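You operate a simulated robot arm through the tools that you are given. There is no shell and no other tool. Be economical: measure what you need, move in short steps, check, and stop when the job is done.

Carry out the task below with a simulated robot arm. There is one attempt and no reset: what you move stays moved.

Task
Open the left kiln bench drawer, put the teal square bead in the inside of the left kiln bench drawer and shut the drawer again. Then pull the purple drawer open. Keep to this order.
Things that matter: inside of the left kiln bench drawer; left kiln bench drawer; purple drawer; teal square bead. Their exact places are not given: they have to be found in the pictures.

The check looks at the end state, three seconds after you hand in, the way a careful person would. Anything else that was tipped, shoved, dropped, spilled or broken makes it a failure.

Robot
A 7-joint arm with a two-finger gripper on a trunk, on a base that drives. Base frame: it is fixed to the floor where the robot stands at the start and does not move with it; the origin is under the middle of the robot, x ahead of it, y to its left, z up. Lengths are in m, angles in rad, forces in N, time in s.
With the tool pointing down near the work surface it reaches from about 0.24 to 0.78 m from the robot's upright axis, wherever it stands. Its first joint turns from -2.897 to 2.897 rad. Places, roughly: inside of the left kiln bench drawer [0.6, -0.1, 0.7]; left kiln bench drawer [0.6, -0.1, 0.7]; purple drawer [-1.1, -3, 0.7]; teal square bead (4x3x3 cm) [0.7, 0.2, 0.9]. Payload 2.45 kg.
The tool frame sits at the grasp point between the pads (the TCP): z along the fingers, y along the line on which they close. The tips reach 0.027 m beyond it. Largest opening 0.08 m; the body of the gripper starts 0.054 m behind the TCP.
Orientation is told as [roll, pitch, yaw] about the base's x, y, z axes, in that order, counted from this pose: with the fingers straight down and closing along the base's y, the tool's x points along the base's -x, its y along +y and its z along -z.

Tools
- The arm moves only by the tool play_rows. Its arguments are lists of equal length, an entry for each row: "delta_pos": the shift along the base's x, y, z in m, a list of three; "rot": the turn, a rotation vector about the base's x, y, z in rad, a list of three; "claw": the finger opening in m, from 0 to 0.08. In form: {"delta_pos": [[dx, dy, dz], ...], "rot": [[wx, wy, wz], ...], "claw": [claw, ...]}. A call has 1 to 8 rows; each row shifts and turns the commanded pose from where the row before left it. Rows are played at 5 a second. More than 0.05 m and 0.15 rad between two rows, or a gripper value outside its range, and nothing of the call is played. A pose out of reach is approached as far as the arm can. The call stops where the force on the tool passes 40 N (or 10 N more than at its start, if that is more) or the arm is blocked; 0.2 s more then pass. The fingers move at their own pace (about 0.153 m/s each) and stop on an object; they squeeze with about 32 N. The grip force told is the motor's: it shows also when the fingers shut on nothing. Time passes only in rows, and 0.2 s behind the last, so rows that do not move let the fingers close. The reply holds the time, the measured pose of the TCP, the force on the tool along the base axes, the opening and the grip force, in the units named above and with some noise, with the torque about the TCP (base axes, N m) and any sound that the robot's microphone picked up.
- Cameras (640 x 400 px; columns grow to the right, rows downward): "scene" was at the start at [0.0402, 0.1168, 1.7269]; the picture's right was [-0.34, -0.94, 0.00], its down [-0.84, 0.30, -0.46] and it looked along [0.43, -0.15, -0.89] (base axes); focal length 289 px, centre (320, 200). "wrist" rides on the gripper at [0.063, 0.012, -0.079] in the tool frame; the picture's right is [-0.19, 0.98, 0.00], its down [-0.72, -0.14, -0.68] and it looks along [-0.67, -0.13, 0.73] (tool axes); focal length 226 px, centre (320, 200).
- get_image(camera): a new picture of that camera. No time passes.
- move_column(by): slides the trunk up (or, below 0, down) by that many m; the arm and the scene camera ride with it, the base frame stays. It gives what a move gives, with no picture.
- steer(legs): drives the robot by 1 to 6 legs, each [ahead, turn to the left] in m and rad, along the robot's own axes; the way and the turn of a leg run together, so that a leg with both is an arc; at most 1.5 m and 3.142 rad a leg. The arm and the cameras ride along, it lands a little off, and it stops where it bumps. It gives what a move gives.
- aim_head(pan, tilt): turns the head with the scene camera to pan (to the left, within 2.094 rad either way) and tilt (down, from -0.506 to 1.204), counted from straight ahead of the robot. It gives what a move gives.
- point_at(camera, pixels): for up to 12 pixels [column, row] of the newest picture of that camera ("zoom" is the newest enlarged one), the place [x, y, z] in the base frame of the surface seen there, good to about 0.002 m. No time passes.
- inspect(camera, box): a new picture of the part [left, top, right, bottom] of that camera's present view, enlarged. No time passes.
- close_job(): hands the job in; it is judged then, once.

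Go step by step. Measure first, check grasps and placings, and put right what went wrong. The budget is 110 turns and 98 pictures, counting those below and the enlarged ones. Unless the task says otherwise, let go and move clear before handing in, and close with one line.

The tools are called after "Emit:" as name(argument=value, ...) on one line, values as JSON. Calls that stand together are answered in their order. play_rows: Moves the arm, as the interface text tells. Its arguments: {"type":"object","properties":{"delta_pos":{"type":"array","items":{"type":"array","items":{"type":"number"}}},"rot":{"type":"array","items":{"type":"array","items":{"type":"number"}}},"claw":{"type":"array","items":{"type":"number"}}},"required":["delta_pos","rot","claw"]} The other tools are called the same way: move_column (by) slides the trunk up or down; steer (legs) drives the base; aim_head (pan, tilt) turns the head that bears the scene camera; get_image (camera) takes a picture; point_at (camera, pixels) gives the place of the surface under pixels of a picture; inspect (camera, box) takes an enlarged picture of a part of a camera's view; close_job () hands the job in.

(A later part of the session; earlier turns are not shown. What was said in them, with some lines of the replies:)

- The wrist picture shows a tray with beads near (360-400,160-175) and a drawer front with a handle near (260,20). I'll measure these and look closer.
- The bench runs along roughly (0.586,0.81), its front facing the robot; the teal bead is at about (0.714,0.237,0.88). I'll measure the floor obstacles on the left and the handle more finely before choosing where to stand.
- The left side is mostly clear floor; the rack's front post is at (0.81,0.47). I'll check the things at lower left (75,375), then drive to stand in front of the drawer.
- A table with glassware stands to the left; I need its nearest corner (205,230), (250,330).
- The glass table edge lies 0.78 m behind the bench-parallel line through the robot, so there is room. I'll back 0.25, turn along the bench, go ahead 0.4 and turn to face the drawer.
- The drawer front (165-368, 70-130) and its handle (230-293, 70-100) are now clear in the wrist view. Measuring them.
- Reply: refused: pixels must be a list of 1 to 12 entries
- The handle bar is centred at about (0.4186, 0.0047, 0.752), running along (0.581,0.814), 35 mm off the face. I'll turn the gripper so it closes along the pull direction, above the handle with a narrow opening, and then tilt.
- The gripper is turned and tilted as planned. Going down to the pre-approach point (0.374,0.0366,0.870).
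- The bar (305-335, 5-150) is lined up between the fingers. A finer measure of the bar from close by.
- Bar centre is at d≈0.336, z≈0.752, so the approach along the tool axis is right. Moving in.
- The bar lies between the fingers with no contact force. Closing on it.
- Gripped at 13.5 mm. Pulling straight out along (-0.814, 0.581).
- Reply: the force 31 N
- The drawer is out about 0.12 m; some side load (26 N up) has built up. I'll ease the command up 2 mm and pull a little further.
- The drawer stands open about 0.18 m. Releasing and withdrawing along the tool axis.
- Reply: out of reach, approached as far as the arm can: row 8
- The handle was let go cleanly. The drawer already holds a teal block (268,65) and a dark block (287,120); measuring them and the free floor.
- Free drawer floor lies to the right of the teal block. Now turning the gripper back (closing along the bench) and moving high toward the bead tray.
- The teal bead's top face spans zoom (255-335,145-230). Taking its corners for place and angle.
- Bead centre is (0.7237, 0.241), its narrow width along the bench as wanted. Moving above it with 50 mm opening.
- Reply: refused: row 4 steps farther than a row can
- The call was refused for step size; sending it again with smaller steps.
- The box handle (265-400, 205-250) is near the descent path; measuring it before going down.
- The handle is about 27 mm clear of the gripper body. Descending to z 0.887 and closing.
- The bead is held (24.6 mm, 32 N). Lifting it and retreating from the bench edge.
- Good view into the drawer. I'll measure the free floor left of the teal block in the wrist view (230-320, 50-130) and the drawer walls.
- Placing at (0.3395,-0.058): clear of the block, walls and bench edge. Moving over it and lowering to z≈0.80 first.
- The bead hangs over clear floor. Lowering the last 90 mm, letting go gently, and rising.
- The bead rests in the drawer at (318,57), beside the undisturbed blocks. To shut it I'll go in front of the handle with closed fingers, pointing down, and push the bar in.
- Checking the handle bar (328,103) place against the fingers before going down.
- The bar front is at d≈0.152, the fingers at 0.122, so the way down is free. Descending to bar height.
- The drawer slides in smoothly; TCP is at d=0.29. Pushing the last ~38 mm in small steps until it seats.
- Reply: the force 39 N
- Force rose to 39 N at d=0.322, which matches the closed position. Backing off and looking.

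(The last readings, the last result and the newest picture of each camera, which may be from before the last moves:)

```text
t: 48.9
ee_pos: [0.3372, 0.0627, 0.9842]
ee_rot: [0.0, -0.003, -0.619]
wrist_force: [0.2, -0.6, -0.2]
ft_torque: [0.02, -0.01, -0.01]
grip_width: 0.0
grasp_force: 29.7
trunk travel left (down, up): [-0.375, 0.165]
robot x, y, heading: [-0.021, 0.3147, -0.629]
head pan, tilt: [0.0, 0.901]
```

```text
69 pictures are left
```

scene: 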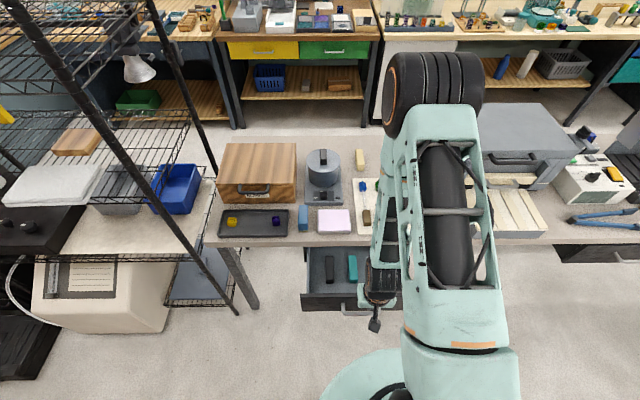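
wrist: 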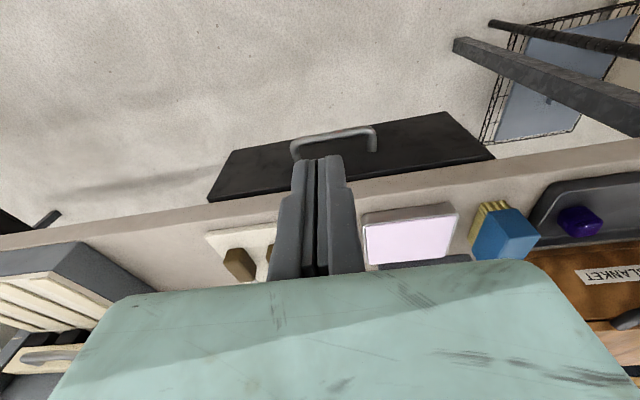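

Emit:
point_at(camera="wrist", pixels=[[320, 134], [345, 130], [300, 140], [215, 196], [490, 156], [400, 160], [250, 180]])

Emit:
aim_head(pan=-1.5, tilt=0.5)

Emit:
get_image(camera="scene")

```text
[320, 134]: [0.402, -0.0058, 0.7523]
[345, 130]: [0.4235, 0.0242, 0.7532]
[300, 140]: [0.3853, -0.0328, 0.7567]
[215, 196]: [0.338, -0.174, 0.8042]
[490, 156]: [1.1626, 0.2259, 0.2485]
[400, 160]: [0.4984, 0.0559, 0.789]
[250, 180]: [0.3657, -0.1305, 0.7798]
```

```text
t: 50.5
ee_pos: [0.3382, 0.061, 0.9822]
ee_rot: [0.002, 0.0, -0.618]
wrist_force: [0.1, 0.4, 0.4]
ft_torque: [-0.01, -0.01, -0.01]
grip_width: 0.0
grasp_force: 29.8
trunk travel left (down, up): [-0.375, 0.165]
robot x, y, heading: [-0.0212, 0.3121, -0.628]
head pan, tilt: [-1.499, 0.499]
```

```text
68 pictures are left
```

scene: 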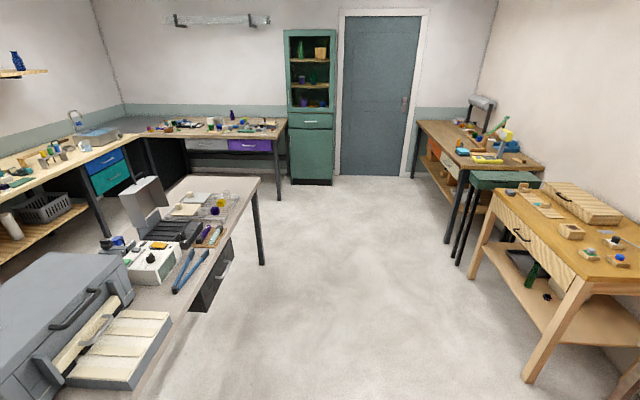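

The left drawer's face is back at d=0.373, exactly as at the start: shut. The purple drawer shows at (248,146) in the far bench; measuring it and the route.

Emit:
inspect(camera="scene", box=[140, 90, 340, 215])

Emit:
point_at(camera="scene", pixels=[[232, 146], [266, 147], [248, 146], [190, 145], [279, 205], [262, 262], [415, 185], [250, 132], [290, 180], [330, 180], [444, 230], [456, 262]])

```text
3.20 times, centred on (240, 152) of scene
```

zoom: 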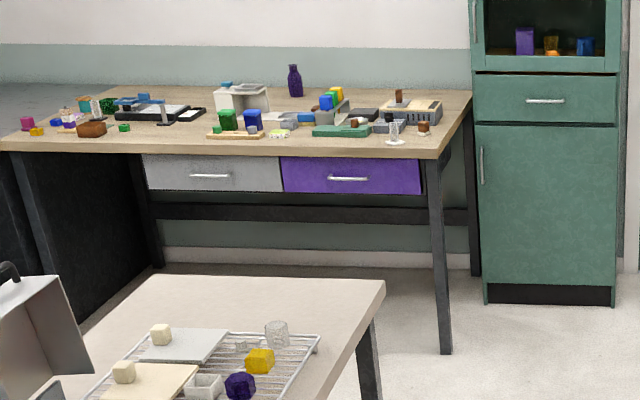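

```text
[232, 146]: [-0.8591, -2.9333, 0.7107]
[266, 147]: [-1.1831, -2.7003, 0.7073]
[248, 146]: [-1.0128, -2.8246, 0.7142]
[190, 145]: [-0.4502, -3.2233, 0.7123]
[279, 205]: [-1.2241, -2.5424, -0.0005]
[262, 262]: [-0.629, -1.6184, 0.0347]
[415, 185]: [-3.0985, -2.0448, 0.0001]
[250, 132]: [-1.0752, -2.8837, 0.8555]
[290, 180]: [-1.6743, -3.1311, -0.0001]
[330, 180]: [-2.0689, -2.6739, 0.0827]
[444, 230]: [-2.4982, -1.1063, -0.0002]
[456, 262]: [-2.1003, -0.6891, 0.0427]
```

The purple drawer's face is in the plane a≈-2.89 (opening toward +a), centred at d≈0.81. Checking obstacles along the corridor on the right side.

Emit:
point_at(camera="scene", pixels=[[530, 380], [470, 275], [625, 385], [576, 283], [494, 190], [205, 310], [230, 260], [195, 295], [258, 180], [165, 340], [120, 385]])

Emit:
point_at(camera="zoom", pixels=[[330, 179], [348, 180], [368, 179], [283, 190], [419, 190], [350, 165], [350, 155], [436, 150], [350, 188]])

```text
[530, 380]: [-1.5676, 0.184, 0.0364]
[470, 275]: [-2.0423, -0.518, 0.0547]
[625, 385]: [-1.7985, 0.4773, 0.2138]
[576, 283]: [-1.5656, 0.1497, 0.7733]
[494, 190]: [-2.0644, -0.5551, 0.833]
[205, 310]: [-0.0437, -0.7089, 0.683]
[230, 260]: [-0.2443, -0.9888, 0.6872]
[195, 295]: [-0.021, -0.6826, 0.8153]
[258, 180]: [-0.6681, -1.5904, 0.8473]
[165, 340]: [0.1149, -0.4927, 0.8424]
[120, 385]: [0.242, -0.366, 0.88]
```

```text
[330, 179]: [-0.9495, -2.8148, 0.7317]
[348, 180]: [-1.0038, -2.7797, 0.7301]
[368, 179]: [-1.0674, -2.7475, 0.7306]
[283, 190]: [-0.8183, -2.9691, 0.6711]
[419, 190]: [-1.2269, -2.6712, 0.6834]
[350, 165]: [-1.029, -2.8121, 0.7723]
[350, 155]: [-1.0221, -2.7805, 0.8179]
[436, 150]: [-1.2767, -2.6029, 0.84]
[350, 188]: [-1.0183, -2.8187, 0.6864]
```

Handle is at about (-1.004,-2.780,0.730), 42 mm off the face; the bench top overhangs, so I'll use a 45° tilt there. The corridor is wide; driving along the bench first.

Emit:
steer(legs=[[0, -1.562], [1.25, 0], [1.21, 0]])

Emit:
aim_head(pan=0.7, tilt=0.7)

Emit:
get_image(camera="scene")

```text
t: 66.3
ee_pos: [-1.6961, -2.0145, 0.9814]
ee_rot: [0.001, 0.0, -2.189]
wrist_force: [-0.1, 0.6, 0.3]
ft_torque: [0.01, -0.02, -0.01]
grip_width: 0.0
grasp_force: 29.8
trunk travel left (down, up): [-0.375, 0.165]
robot x, y, heading: [-1.4408, -1.6596, -2.203]
head pan, tilt: [-1.499, 0.499]
```

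```text
t: 68.4
ee_pos: [-1.6956, -2.0151, 0.9819]
ee_rot: [0.0, 0.0, -2.191]
wrist_force: [0.5, -0.6, 0.6]
ft_torque: [0.0, 0.02, 0.01]
grip_width: 0.0
grasp_force: 29.7
trunk travel left (down, up): [-0.375, 0.165]
robot x, y, heading: [-1.4399, -1.6566, -2.201]
head pan, tilt: [0.7, 0.7]
```

```text
66 pictures are left
```

scene: 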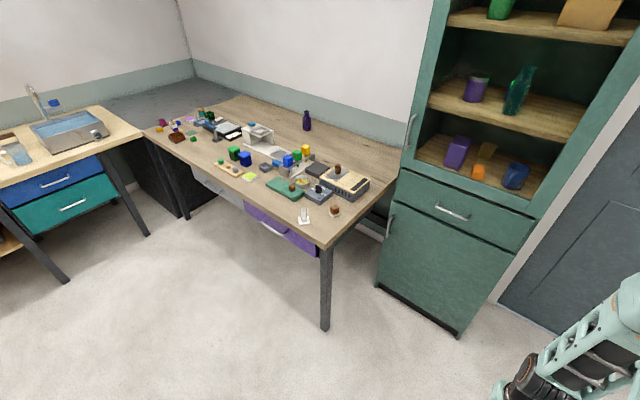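

The floor is clear toward the purple drawer (270,230). Re-measuring the handle from nearer.

Emit:
inspect(camera="scene", box=[220, 180, 340, 270])

Emit:
steer(legs=[[0, 1.575], [0.91, 0], [0, -1.571]])

Emit:
aim_head(pan=0.0, tilt=0.9)

Emit:
get_image(camera="scene")

Emit:
get_image(camera="wrist")

```text
4.44 times, centred on (280, 225) of scene
```

zoom: 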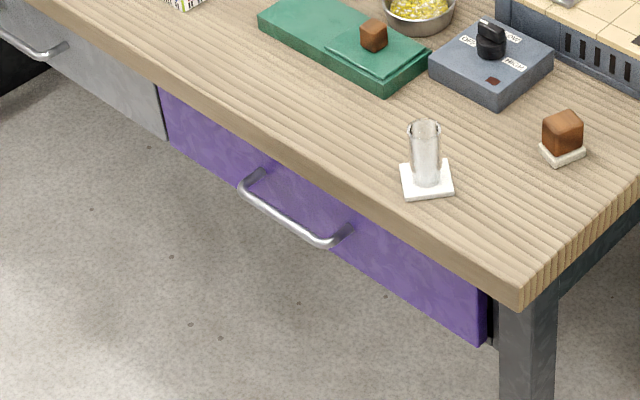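

```text
t: 79.4
ee_pos: [-0.6317, -2.6261, 0.9835]
ee_rot: [0.005, -0.002, -1.407]
wrist_force: [-1.2, -0.8, 0.3]
ft_torque: [0.01, -0.09, 0.0]
grip_width: 0.0
grasp_force: 30.1
trunk travel left (down, up): [-0.375, 0.165]
robot x, y, heading: [-0.6956, -2.195, -1.223]
head pan, tilt: [0.7, 0.7]
stopped in leg 3: the robot was blocked; the commanded pose is now the measured one
```

```text
t: 80.5
ee_pos: [-0.6282, -2.626, 0.9826]
ee_rot: [0.001, -0.003, -1.404]
wrist_force: [-0.3, -1.2, 0.7]
ft_torque: [0.0, 0.01, 0.04]
grip_width: 0.0001
grasp_force: 30.1
trunk travel left (down, up): [-0.375, 0.165]
robot x, y, heading: [-0.6973, -2.194, -1.225]
head pan, tilt: [0.0, 0.901]
```

```text
64 pictures are left
```

scene: 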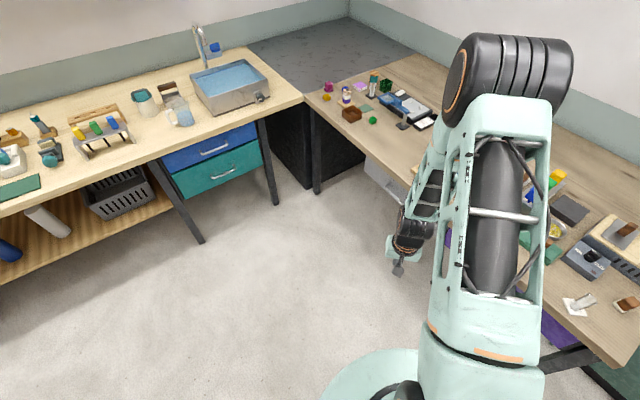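

```text
63 pictures are left
```

wrist: 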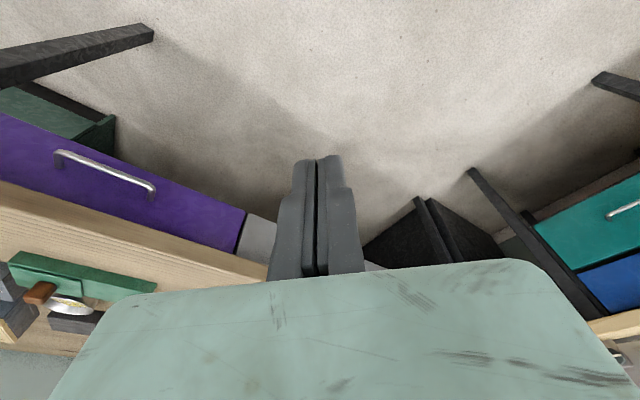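

The turn was blocked at heading -1.22. I need to see what was touched; looking left-rear toward the kiln bench end, and right.

Emit:
aim_head(pan=2.09, tilt=1.0)

Emit:
get_image(camera="scene")

Emit:
aim_head(pan=-1.2, tilt=1.1)

Emit:
get_image(camera="scene")

Emit:
aim_head(pan=-2.09, tilt=1.1)

Emit:
get_image(camera="scene")

```text
t: 82.4
ee_pos: [-0.6271, -2.6256, 0.9824]
ee_rot: [0.002, -0.002, -1.402]
wrist_force: [0.4, 1.2, -0.9]
ft_torque: [0.03, -0.01, 0.01]
grip_width: 0.0001
grasp_force: 29.5
trunk travel left (down, up): [-0.375, 0.165]
robot x, y, heading: [-0.6997, -2.1905, -1.221]
head pan, tilt: [2.089, 1.0]
```

```text
62 pictures are left
```

scene: 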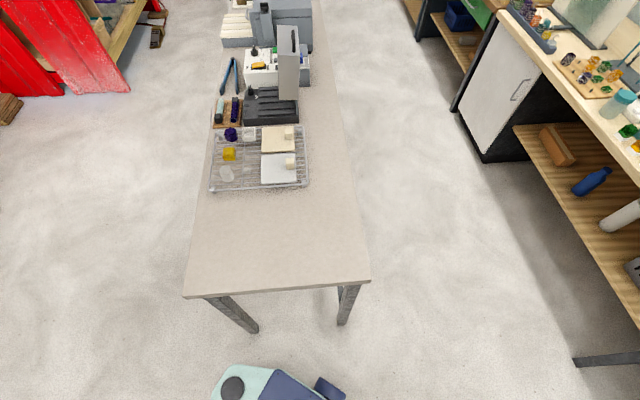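

```text
t: 85.2
ee_pos: [-0.6276, -2.6257, 0.9822]
ee_rot: [0.001, -0.002, -1.404]
wrist_force: [-0.3, 1.0, 1.4]
ft_torque: [0.0, 0.05, 0.02]
grip_width: 0.0
grasp_force: 29.5
trunk travel left (down, up): [-0.375, 0.165]
robot x, y, heading: [-0.6911, -2.1919, -1.228]
head pan, tilt: [-1.201, 1.1]
```

```text
61 pictures are left
```

scene: 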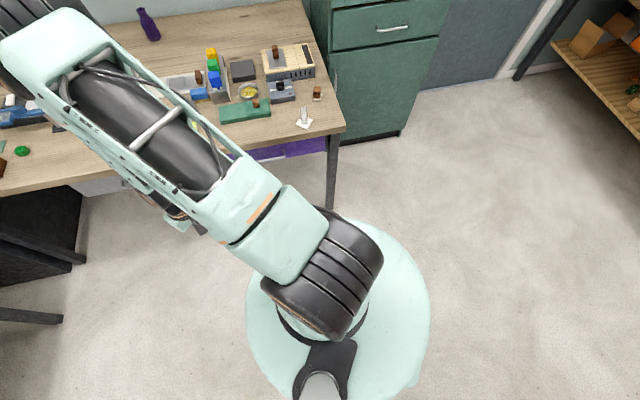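

```text
t: 86.4
ee_pos: [-0.6267, -2.6257, 0.9824]
ee_rot: [0.0, -0.003, -1.405]
wrist_force: [0.4, 0.0, 0.0]
ft_torque: [0.0, 0.0, 0.01]
grip_width: 0.0
grasp_force: 29.5
trunk travel left (down, up): [-0.375, 0.165]
robot x, y, heading: [-0.699, -2.1945, -1.226]
head pan, tilt: [-2.089, 1.1]
```

```text
60 pictures are left
```

scene: 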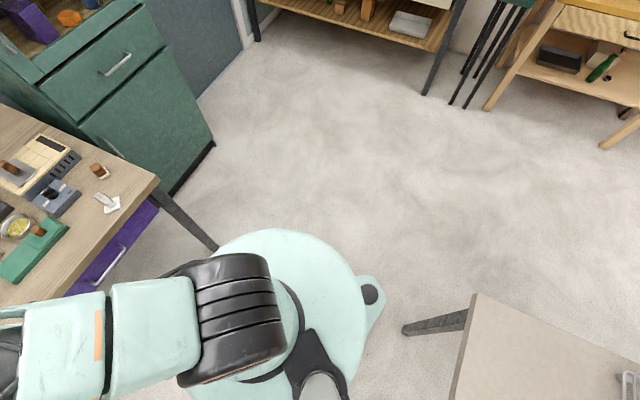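

The robot's base has rear outriggers; one (375,293) is near the kiln bench's leg (408,330). Measuring the gap and the base outline.

Emit:
point_at(camera="scene", pixels=[[375, 293], [383, 310], [408, 328], [360, 360], [280, 235], [345, 255], [215, 248], [205, 242], [470, 320]])

Emit:
inspect(camera="scene", box=[300, 230, 520, 400])

```text
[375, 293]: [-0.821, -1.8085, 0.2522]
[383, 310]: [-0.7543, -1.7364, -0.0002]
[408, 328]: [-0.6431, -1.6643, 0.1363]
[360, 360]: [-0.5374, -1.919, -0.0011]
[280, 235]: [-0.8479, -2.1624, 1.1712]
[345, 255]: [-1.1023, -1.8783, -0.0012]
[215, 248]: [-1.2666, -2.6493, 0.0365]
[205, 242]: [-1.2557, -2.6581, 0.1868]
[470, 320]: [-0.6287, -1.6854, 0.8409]
```

```text
2.35 times, centred on (410, 315) of scene
```

zoom: 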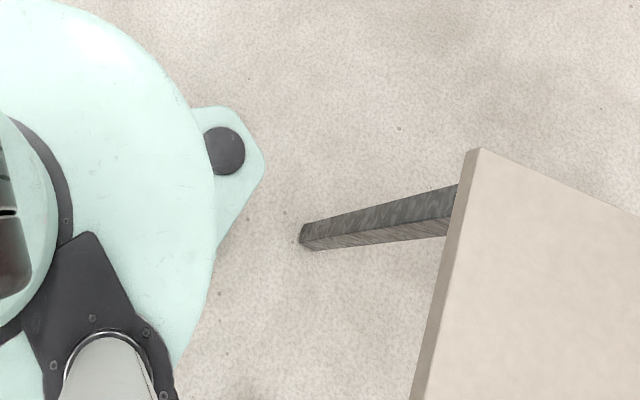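

The rear of the base swung close to the kiln bench leg (408,328), so I won't force that turn. The handle is 0.66 m away at a bearing of -0.83 rad, reachable from here; I'll ease off by turning 0.1 left and check that the bench wasn't moved.

Emit:
steer(legs=[[0, 0.1]])

Emit:
aim_head(pan=2.09, tilt=0.9)

Emit:
get_image(camera="scene")

Emit:
get_image(camera="wrist")

```text
t: 87.3
ee_pos: [-0.5848, -2.6164, 0.9823]
ee_rot: [0.002, -0.001, -1.304]
wrist_force: [-0.4, 0.0, 0.0]
ft_torque: [0.02, 0.0, 0.03]
grip_width: 0.0001
grasp_force: 30.4
trunk travel left (down, up): [-0.375, 0.165]
robot x, y, heading: [-0.697, -2.193, -1.122]
head pan, tilt: [-2.089, 1.1]
```

```text
t: 90.7
ee_pos: [-0.5853, -2.6164, 0.9821]
ee_rot: [0.002, -0.003, -1.304]
wrist_force: [0.3, -0.4, 0.8]
ft_torque: [0.01, 0.02, -0.01]
grip_width: 0.0
grasp_force: 30.2
trunk travel left (down, up): [-0.375, 0.165]
robot x, y, heading: [-0.7017, -2.1903, -1.126]
head pan, tilt: [2.089, 0.901]
```

```text
58 pictures are left
```

scene: 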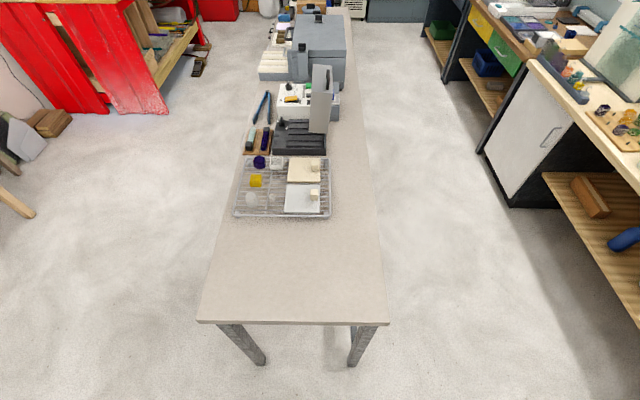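

```text
57 pictures are left
```

wrist: 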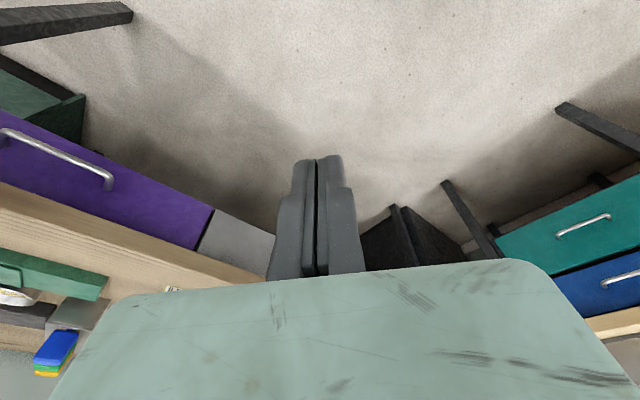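

All on the kiln bench stands as before. I'll verify its edge still lies on d≈0.385, and measure the purple handle from the wrist view.

Emit:
point_at(camera="scene", pixels=[[201, 317], [385, 322], [232, 218], [265, 362], [351, 365]])

Emit:
point_at(camera="wrist", pixels=[[10, 134], [30, 143], [60, 156], [90, 167], [105, 178], [108, 187], [120, 180], [60, 180], [40, 200], [100, 225], [60, 215], [210, 205]])

```text
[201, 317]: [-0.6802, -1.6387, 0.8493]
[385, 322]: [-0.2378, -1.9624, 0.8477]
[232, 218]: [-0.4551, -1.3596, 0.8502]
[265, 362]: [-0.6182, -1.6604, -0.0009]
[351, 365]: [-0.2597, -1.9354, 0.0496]
```

```text
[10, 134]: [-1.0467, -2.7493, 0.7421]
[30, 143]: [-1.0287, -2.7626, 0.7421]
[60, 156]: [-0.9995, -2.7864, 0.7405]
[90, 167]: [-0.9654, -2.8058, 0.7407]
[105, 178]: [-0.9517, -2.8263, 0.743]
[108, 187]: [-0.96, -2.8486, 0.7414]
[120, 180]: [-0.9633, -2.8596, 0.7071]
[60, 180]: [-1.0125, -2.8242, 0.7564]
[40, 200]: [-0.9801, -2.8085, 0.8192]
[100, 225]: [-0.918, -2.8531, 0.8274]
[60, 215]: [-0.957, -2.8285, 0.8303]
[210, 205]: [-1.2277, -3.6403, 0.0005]
```

The handle bar centre comes out at a≈-2.849, d≈0.797, z≈0.737. Moving the gripper in front of it, turning to yaw -0.62, then tilting 45°.

Emit:
play_rows(delta_pos=[[-0.046, -0.0114, 0], [-0.046, -0.0114, 0], [-0.046, -0.0114, 0], [-0.046, -0.0114, 0], [-0.046, -0.0114, 0], [-0.046, -0.0114, 0], [-0.046, -0.0114, 0], [-0.0457, -0.0111, 0]], rot=[[0, 0, 0.1368], [0, 0, 0.1368], [0, 0, 0.1368], [0, 0, 0.1368], [0, 0, 0.1368], [0, 0, 0], [0, 0, 0], [0, 0, 0]], claw=[0.028, 0.028, 0.028, 0.028, 0.028, 0.028, 0.028, 0.028])

Emit:
play_rows(delta_pos=[[0, 0, -0.015], [0, 0, -0.015], [0, 0, -0.02], [0, 0, -0.02], [0, 0, -0.02], [0, 0, -0.02], [0, 0, 0]], rot=[[-0.1066, 0.0761, 0], [-0.1066, 0.0761, 0], [-0.1066, 0.0761, 0], [-0.1066, 0.0761, 0], [-0.1066, 0.0761, 0], [-0.1066, 0.0761, 0], [0, 0, 0]], claw=[0.028, 0.028, 0.028, 0.028, 0.028, 0.028, 0.028])

Emit:
get_image(camera="wrist")

```text
t: 92.5
ee_pos: [-0.9537, -2.7055, 0.983]
ee_rot: [0.003, -0.001, -0.617]
wrist_force: [-0.3, -0.3, -0.1]
ft_torque: [0.01, -0.06, 0.0]
grip_width: 0.0282
grasp_force: 0.3
trunk travel left (down, up): [-0.375, 0.165]
robot x, y, heading: [-0.7002, -2.1944, -1.127]
head pan, tilt: [2.089, 0.901]
```

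```text
t: 94.1
ee_pos: [-0.9532, -2.7068, 0.8734]
ee_rot: [-0.784, 0.0, -0.618]
wrist_force: [0.1, -0.3, 0.3]
ft_torque: [-0.01, 0.03, -0.05]
grip_width: 0.0279
grasp_force: 0.2
trunk travel left (down, up): [-0.375, 0.165]
robot x, y, heading: [-0.6949, -2.1936, -1.127]
head pan, tilt: [2.089, 0.901]
```

```text
56 pictures are left
```

wrist: 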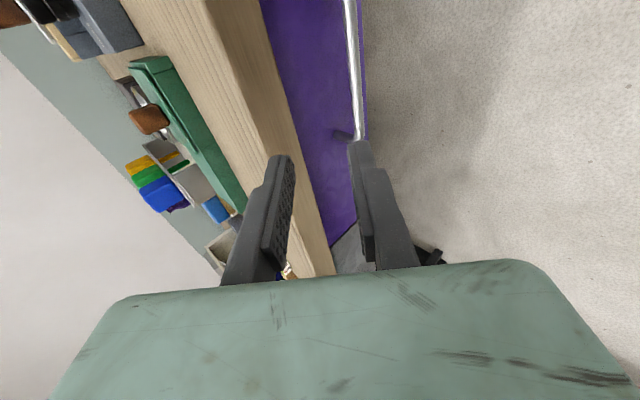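

Aligned with the bar (350,60). Lowering to z 0.829 and re-measuring the bar closely.

Emit:
play_rows(delta_pos=[[0, 0, -0.022], [0, 0, -0.022], [0, 0, 0]], rot=[[0, 0, 0], [0, 0, 0], [0, 0, 0]], claw=[0.028, 0.028, 0.028])

Emit:
get_image(camera="wrist")

```text
t: 94.9
ee_pos: [-0.9526, -2.7071, 0.8303]
ee_rot: [-0.783, 0.0, -0.617]
wrist_force: [0.1, 0.1, -0.4]
ft_torque: [0.03, -0.01, 0.01]
grip_width: 0.0281
grasp_force: 0.1
trunk travel left (down, up): [-0.375, 0.165]
robot x, y, heading: [-0.6997, -2.1934, -1.123]
head pan, tilt: [2.089, 0.901]
```

```text
55 pictures are left
```

wrist: 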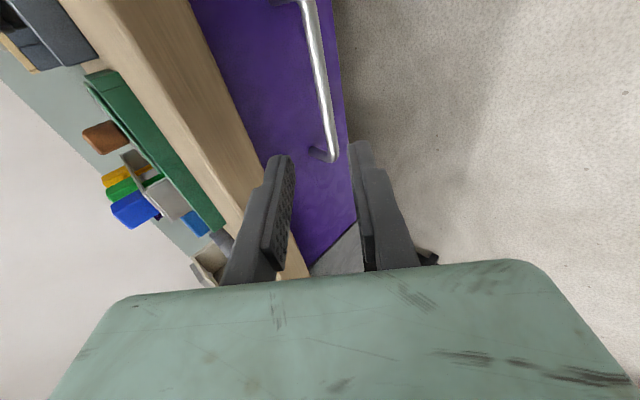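

Emit:
point_at(camera="wrist", pixels=[[306, 5], [315, 40], [321, 80], [327, 115], [332, 150], [317, 80], [325, 80], [270, 60], [200, 60], [230, 120]])

```text
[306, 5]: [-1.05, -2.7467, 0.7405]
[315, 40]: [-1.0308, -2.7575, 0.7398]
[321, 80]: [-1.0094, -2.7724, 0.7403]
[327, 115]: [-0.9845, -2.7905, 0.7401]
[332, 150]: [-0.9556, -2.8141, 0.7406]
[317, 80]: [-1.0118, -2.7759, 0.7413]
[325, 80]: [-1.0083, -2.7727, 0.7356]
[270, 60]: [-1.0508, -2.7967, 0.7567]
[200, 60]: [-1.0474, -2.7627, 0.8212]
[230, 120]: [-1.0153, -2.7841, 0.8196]
```

The bar centre is at a=-2.848, z=0.736; going in along the tool axis.

Emit:
play_rows(delta_pos=[[-0.0163, -0.0228, -0.029], [-0.0163, -0.0228, -0.029], [-0.0162, -0.0228, -0.029], [0, 0, 0]], rot=[[0, 0, 0], [0, 0, 0], [0, 0, 0], [0, 0, 0]], claw=[0.028, 0.028, 0.028, 0.028])

Emit:
get_image(camera="wrist")

```text
t: 95.9
ee_pos: [-1.0013, -2.7752, 0.742]
ee_rot: [-0.783, 0.0, -0.619]
wrist_force: [0.4, -0.3, -0.1]
ft_torque: [-0.02, 0.01, -0.01]
grip_width: 0.0281
grasp_force: 0.1
trunk travel left (down, up): [-0.375, 0.165]
robot x, y, heading: [-0.6998, -2.1913, -1.123]
head pan, tilt: [2.089, 0.901]
```

```text
54 pictures are left
```

wrist: 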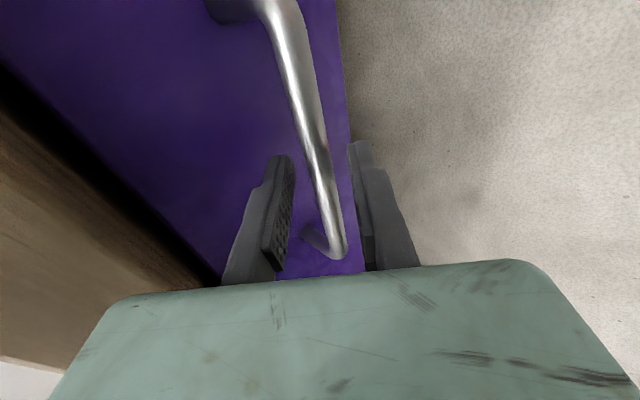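

The bar runs between the fingers. Closing and pulling slowly along +a.

Emit:
play_rows(delta_pos=[[0, 0, 0], [0, 0, 0], [0, 0, 0]], rot=[[0, 0, 0], [0, 0, 0], [0, 0, 0]], claw=[0, 0, 0])

Emit:
play_rows(delta_pos=[[0.0087, 0.0122, 0], [0.0116, 0.0163, 0], [0.0116, 0.0163, 0], [0.0116, 0.0163, 0], [0.0116, 0.0163, 0], [0, 0, 0]], rot=[[0, 0, 0], [0, 0, 0], [0, 0, 0], [0, 0, 0], [0, 0, 0], [0, 0, 0]], claw=[0, 0, 0, 0, 0, 0])

```text
t: 96.7
ee_pos: [-1.0014, -2.776, 0.7418]
ee_rot: [-0.782, 0.001, -0.617]
wrist_force: [0.5, 0.7, -7.8]
ft_torque: [-0.01, -0.18, 0.18]
grip_width: 0.0115
grasp_force: 39.1
trunk travel left (down, up): [-0.375, 0.165]
robot x, y, heading: [-0.6988, -2.1929, -1.125]
head pan, tilt: [2.089, 0.901]
```

```text
t: 98.1
ee_pos: [-0.9474, -2.6982, 0.7423]
ee_rot: [-0.784, 0.003, -0.62]
wrist_force: [-1.6, 0.4, -8.9]
ft_torque: [0.38, 0.4, -0.57]
grip_width: 0.0113
grasp_force: 38.5
trunk travel left (down, up): [-0.375, 0.165]
robot x, y, heading: [-0.6989, -2.1897, -1.128]
head pan, tilt: [2.089, 0.901]
```

It's out about 95 mm with low load. Pulling another ~100 mm.

Emit:
play_rows(delta_pos=[[0.0116, 0.0163, 0], [0.0116, 0.0163, 0], [0.0116, 0.0163, 0], [0.0116, 0.0163, 0], [0.0116, 0.0163, 0], [0, 0, 0]], rot=[[0, 0, 0], [0, 0, 0], [0, 0, 0], [0, 0, 0], [0, 0, 0], [0, 0, 0]], claw=[0, 0, 0, 0, 0, 0])

Emit:
get_image(camera="wrist")

```text
t: 99.5
ee_pos: [-0.8881, -2.617, 0.7416]
ee_rot: [-0.783, 0.001, -0.618]
wrist_force: [-5.2, 3.0, -4.0]
ft_torque: [0.14, 0.17, -0.23]
grip_width: 0.0116
grasp_force: 38.6
trunk travel left (down, up): [-0.375, 0.165]
robot x, y, heading: [-0.7002, -2.1896, -1.123]
head pan, tilt: [2.089, 0.901]
```

```text
53 pictures are left
```

wrist: 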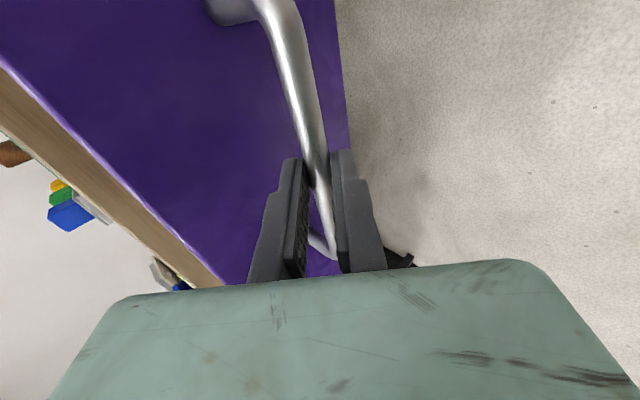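

It's now about 195 mm out. Pulling 60 mm more for a clearly open drawer, then letting go.

Emit:
play_rows(delta_pos=[[0.0087, 0.0122, 0], [0.0087, 0.0122, 0], [0.0087, 0.0122, 0], [0.0087, 0.0122, 0], [0, 0, 0]], rot=[[0, 0, 0], [0, 0, 0], [0, 0, 0], [0, 0, 0], [0, 0, 0]], claw=[0, 0, 0, 0, 0])

```text
t: 100.7
ee_pos: [-0.8532, -2.5673, 0.7409]
ee_rot: [-0.784, 0.001, -0.618]
wrist_force: [-9.8, 4.4, 5.3]
ft_torque: [-0.02, 0.03, 0.01]
grip_width: 0.0115
grasp_force: 38.6
trunk travel left (down, up): [-0.375, 0.165]
robot x, y, heading: [-0.6955, -2.1906, -1.125]
head pan, tilt: [2.089, 0.901]
```

Open by about 256 mm. Releasing and withdrawing along the tool axis.

Emit:
play_rows(delta_pos=[[0, 0, 0], [0, 0, 0], [0.0103, 0.0144, 0.0177], [0.0103, 0.0144, 0.0177], [0.0103, 0.0144, 0.0177], [0, 0, 0.03], [0, 0, 0.03]], rot=[[0, 0, 0], [0, 0, 0], [0, 0, 0], [0, 0, 0], [0, 0, 0], [0, 0, 0], [0, 0, 0]], claw=[0.03, 0.03, 0.03, 0.03, 0.03, 0.03, 0.03])

Emit:
get_image(camera="wrist")

Emit:
aim_head(pan=-0.8, tilt=1.0)

Emit:
get_image(camera="scene")

```text
t: 102.3
ee_pos: [-0.821, -2.5261, 0.8568]
ee_rot: [-0.783, 0.0, -0.618]
wrist_force: [-0.3, 0.1, -0.5]
ft_torque: [-0.01, 0.01, 0.01]
grip_width: 0.03
grasp_force: 0.0
trunk travel left (down, up): [-0.375, 0.165]
robot x, y, heading: [-0.6978, -2.1923, -1.125]
head pan, tilt: [2.089, 0.901]
```

```text
52 pictures are left
```

wrist: 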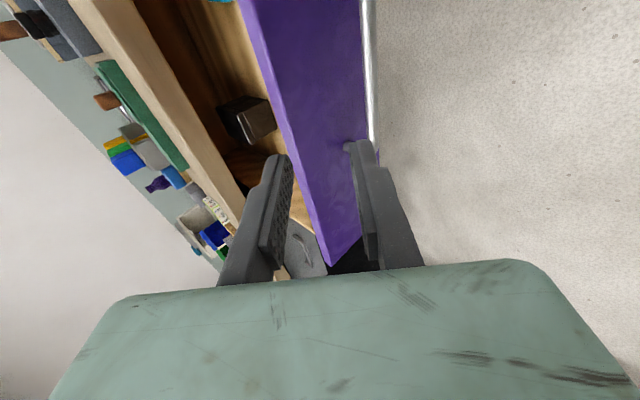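

```text
t: 104.9
ee_pos: [-0.8227, -2.5249, 0.8551]
ee_rot: [-0.785, 0.002, -0.618]
wrist_force: [-0.2, -0.4, 0.2]
ft_torque: [-0.02, 0.01, 0.01]
grip_width: 0.03
grasp_force: 0.0
trunk travel left (down, up): [-0.375, 0.165]
robot x, y, heading: [-0.7006, -2.1908, -1.124]
head pan, tilt: [-0.799, 1.0]
```

```text
51 pictures are left
```

scene: 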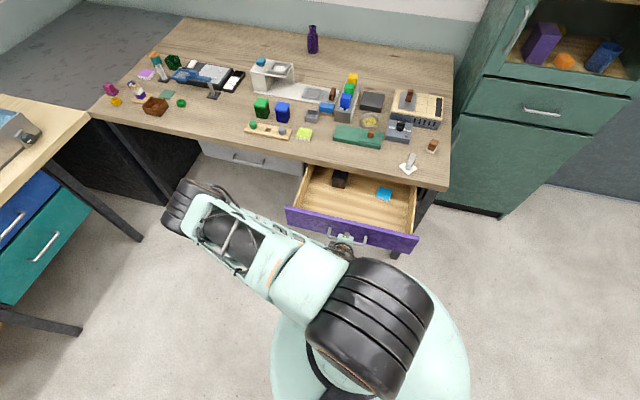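

The purple drawer is clearly open and let go. A last check of the glass at (409,163), and raising the arm a little further clear.

Emit:
inspect(camera="scene", box=[260, 60, 460, 260])

Emit:
play_rows(delta_pos=[[0, 0, 0.03], [0, 0, 0.03], [0, 0, 0]], rot=[[0, 0, 0], [0, 0, 0], [0, 0, 0]], claw=[0.03, 0.03, 0.03])

Emit:
aim_head(pan=2.09, tilt=0.5)

Emit:
get_image(camera="scene")

```text
2.00 times, centred on (360, 160) of scene
```

zoom: 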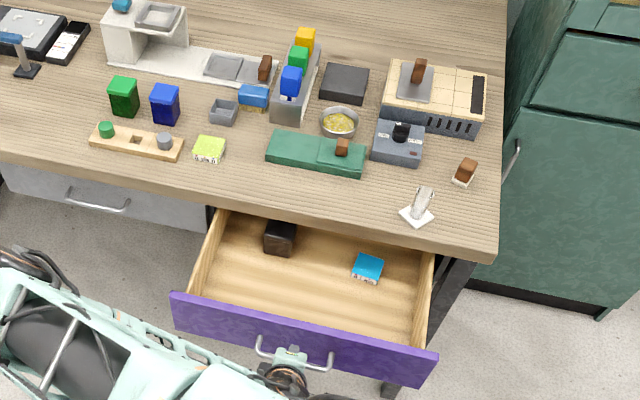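

```text
t: 105.7
ee_pos: [-0.8228, -2.5274, 0.9152]
ee_rot: [-0.783, -0.002, -0.618]
wrist_force: [-0.9, 0.7, 0.0]
ft_torque: [0.02, 0.02, 0.0]
grip_width: 0.0297
grasp_force: 0.1
trunk travel left (down, up): [-0.375, 0.165]
robot x, y, heading: [-0.7016, -2.1953, -1.121]
head pan, tilt: [-0.799, 1.0]
```

```text
t: 108.2
ee_pos: [-0.8227, -2.5259, 0.9149]
ee_rot: [-0.782, 0.0, -0.618]
wrist_force: [0.2, 0.1, 0.7]
ft_torque: [0.02, 0.02, 0.0]
grip_width: 0.0301
grasp_force: 0.1
trunk travel left (down, up): [-0.375, 0.165]
robot x, y, heading: [-0.6966, -2.1887, -1.124]
head pan, tilt: [2.089, 0.499]
```

```text
49 pictures are left
```

scene: 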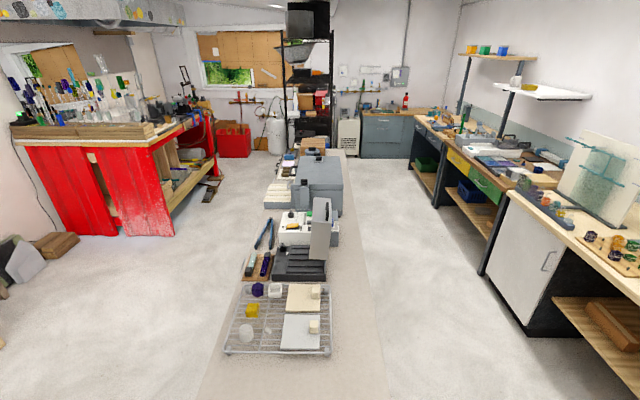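

The glass stands upright, the benches look undisturbed, the purple drawer is open and the arm is clear. Handing in.

Emit:
close_job()

```text
The job is handed in.
```

The teal square bead is in the left kiln bench drawer and that drawer is shut; the purple drawer was then pulled open about 0.26 m. On the way to the purple drawer, the base was blocked during one turn near a kiln bench leg; I backed off, and nothing on the bench looked moved afterwards.
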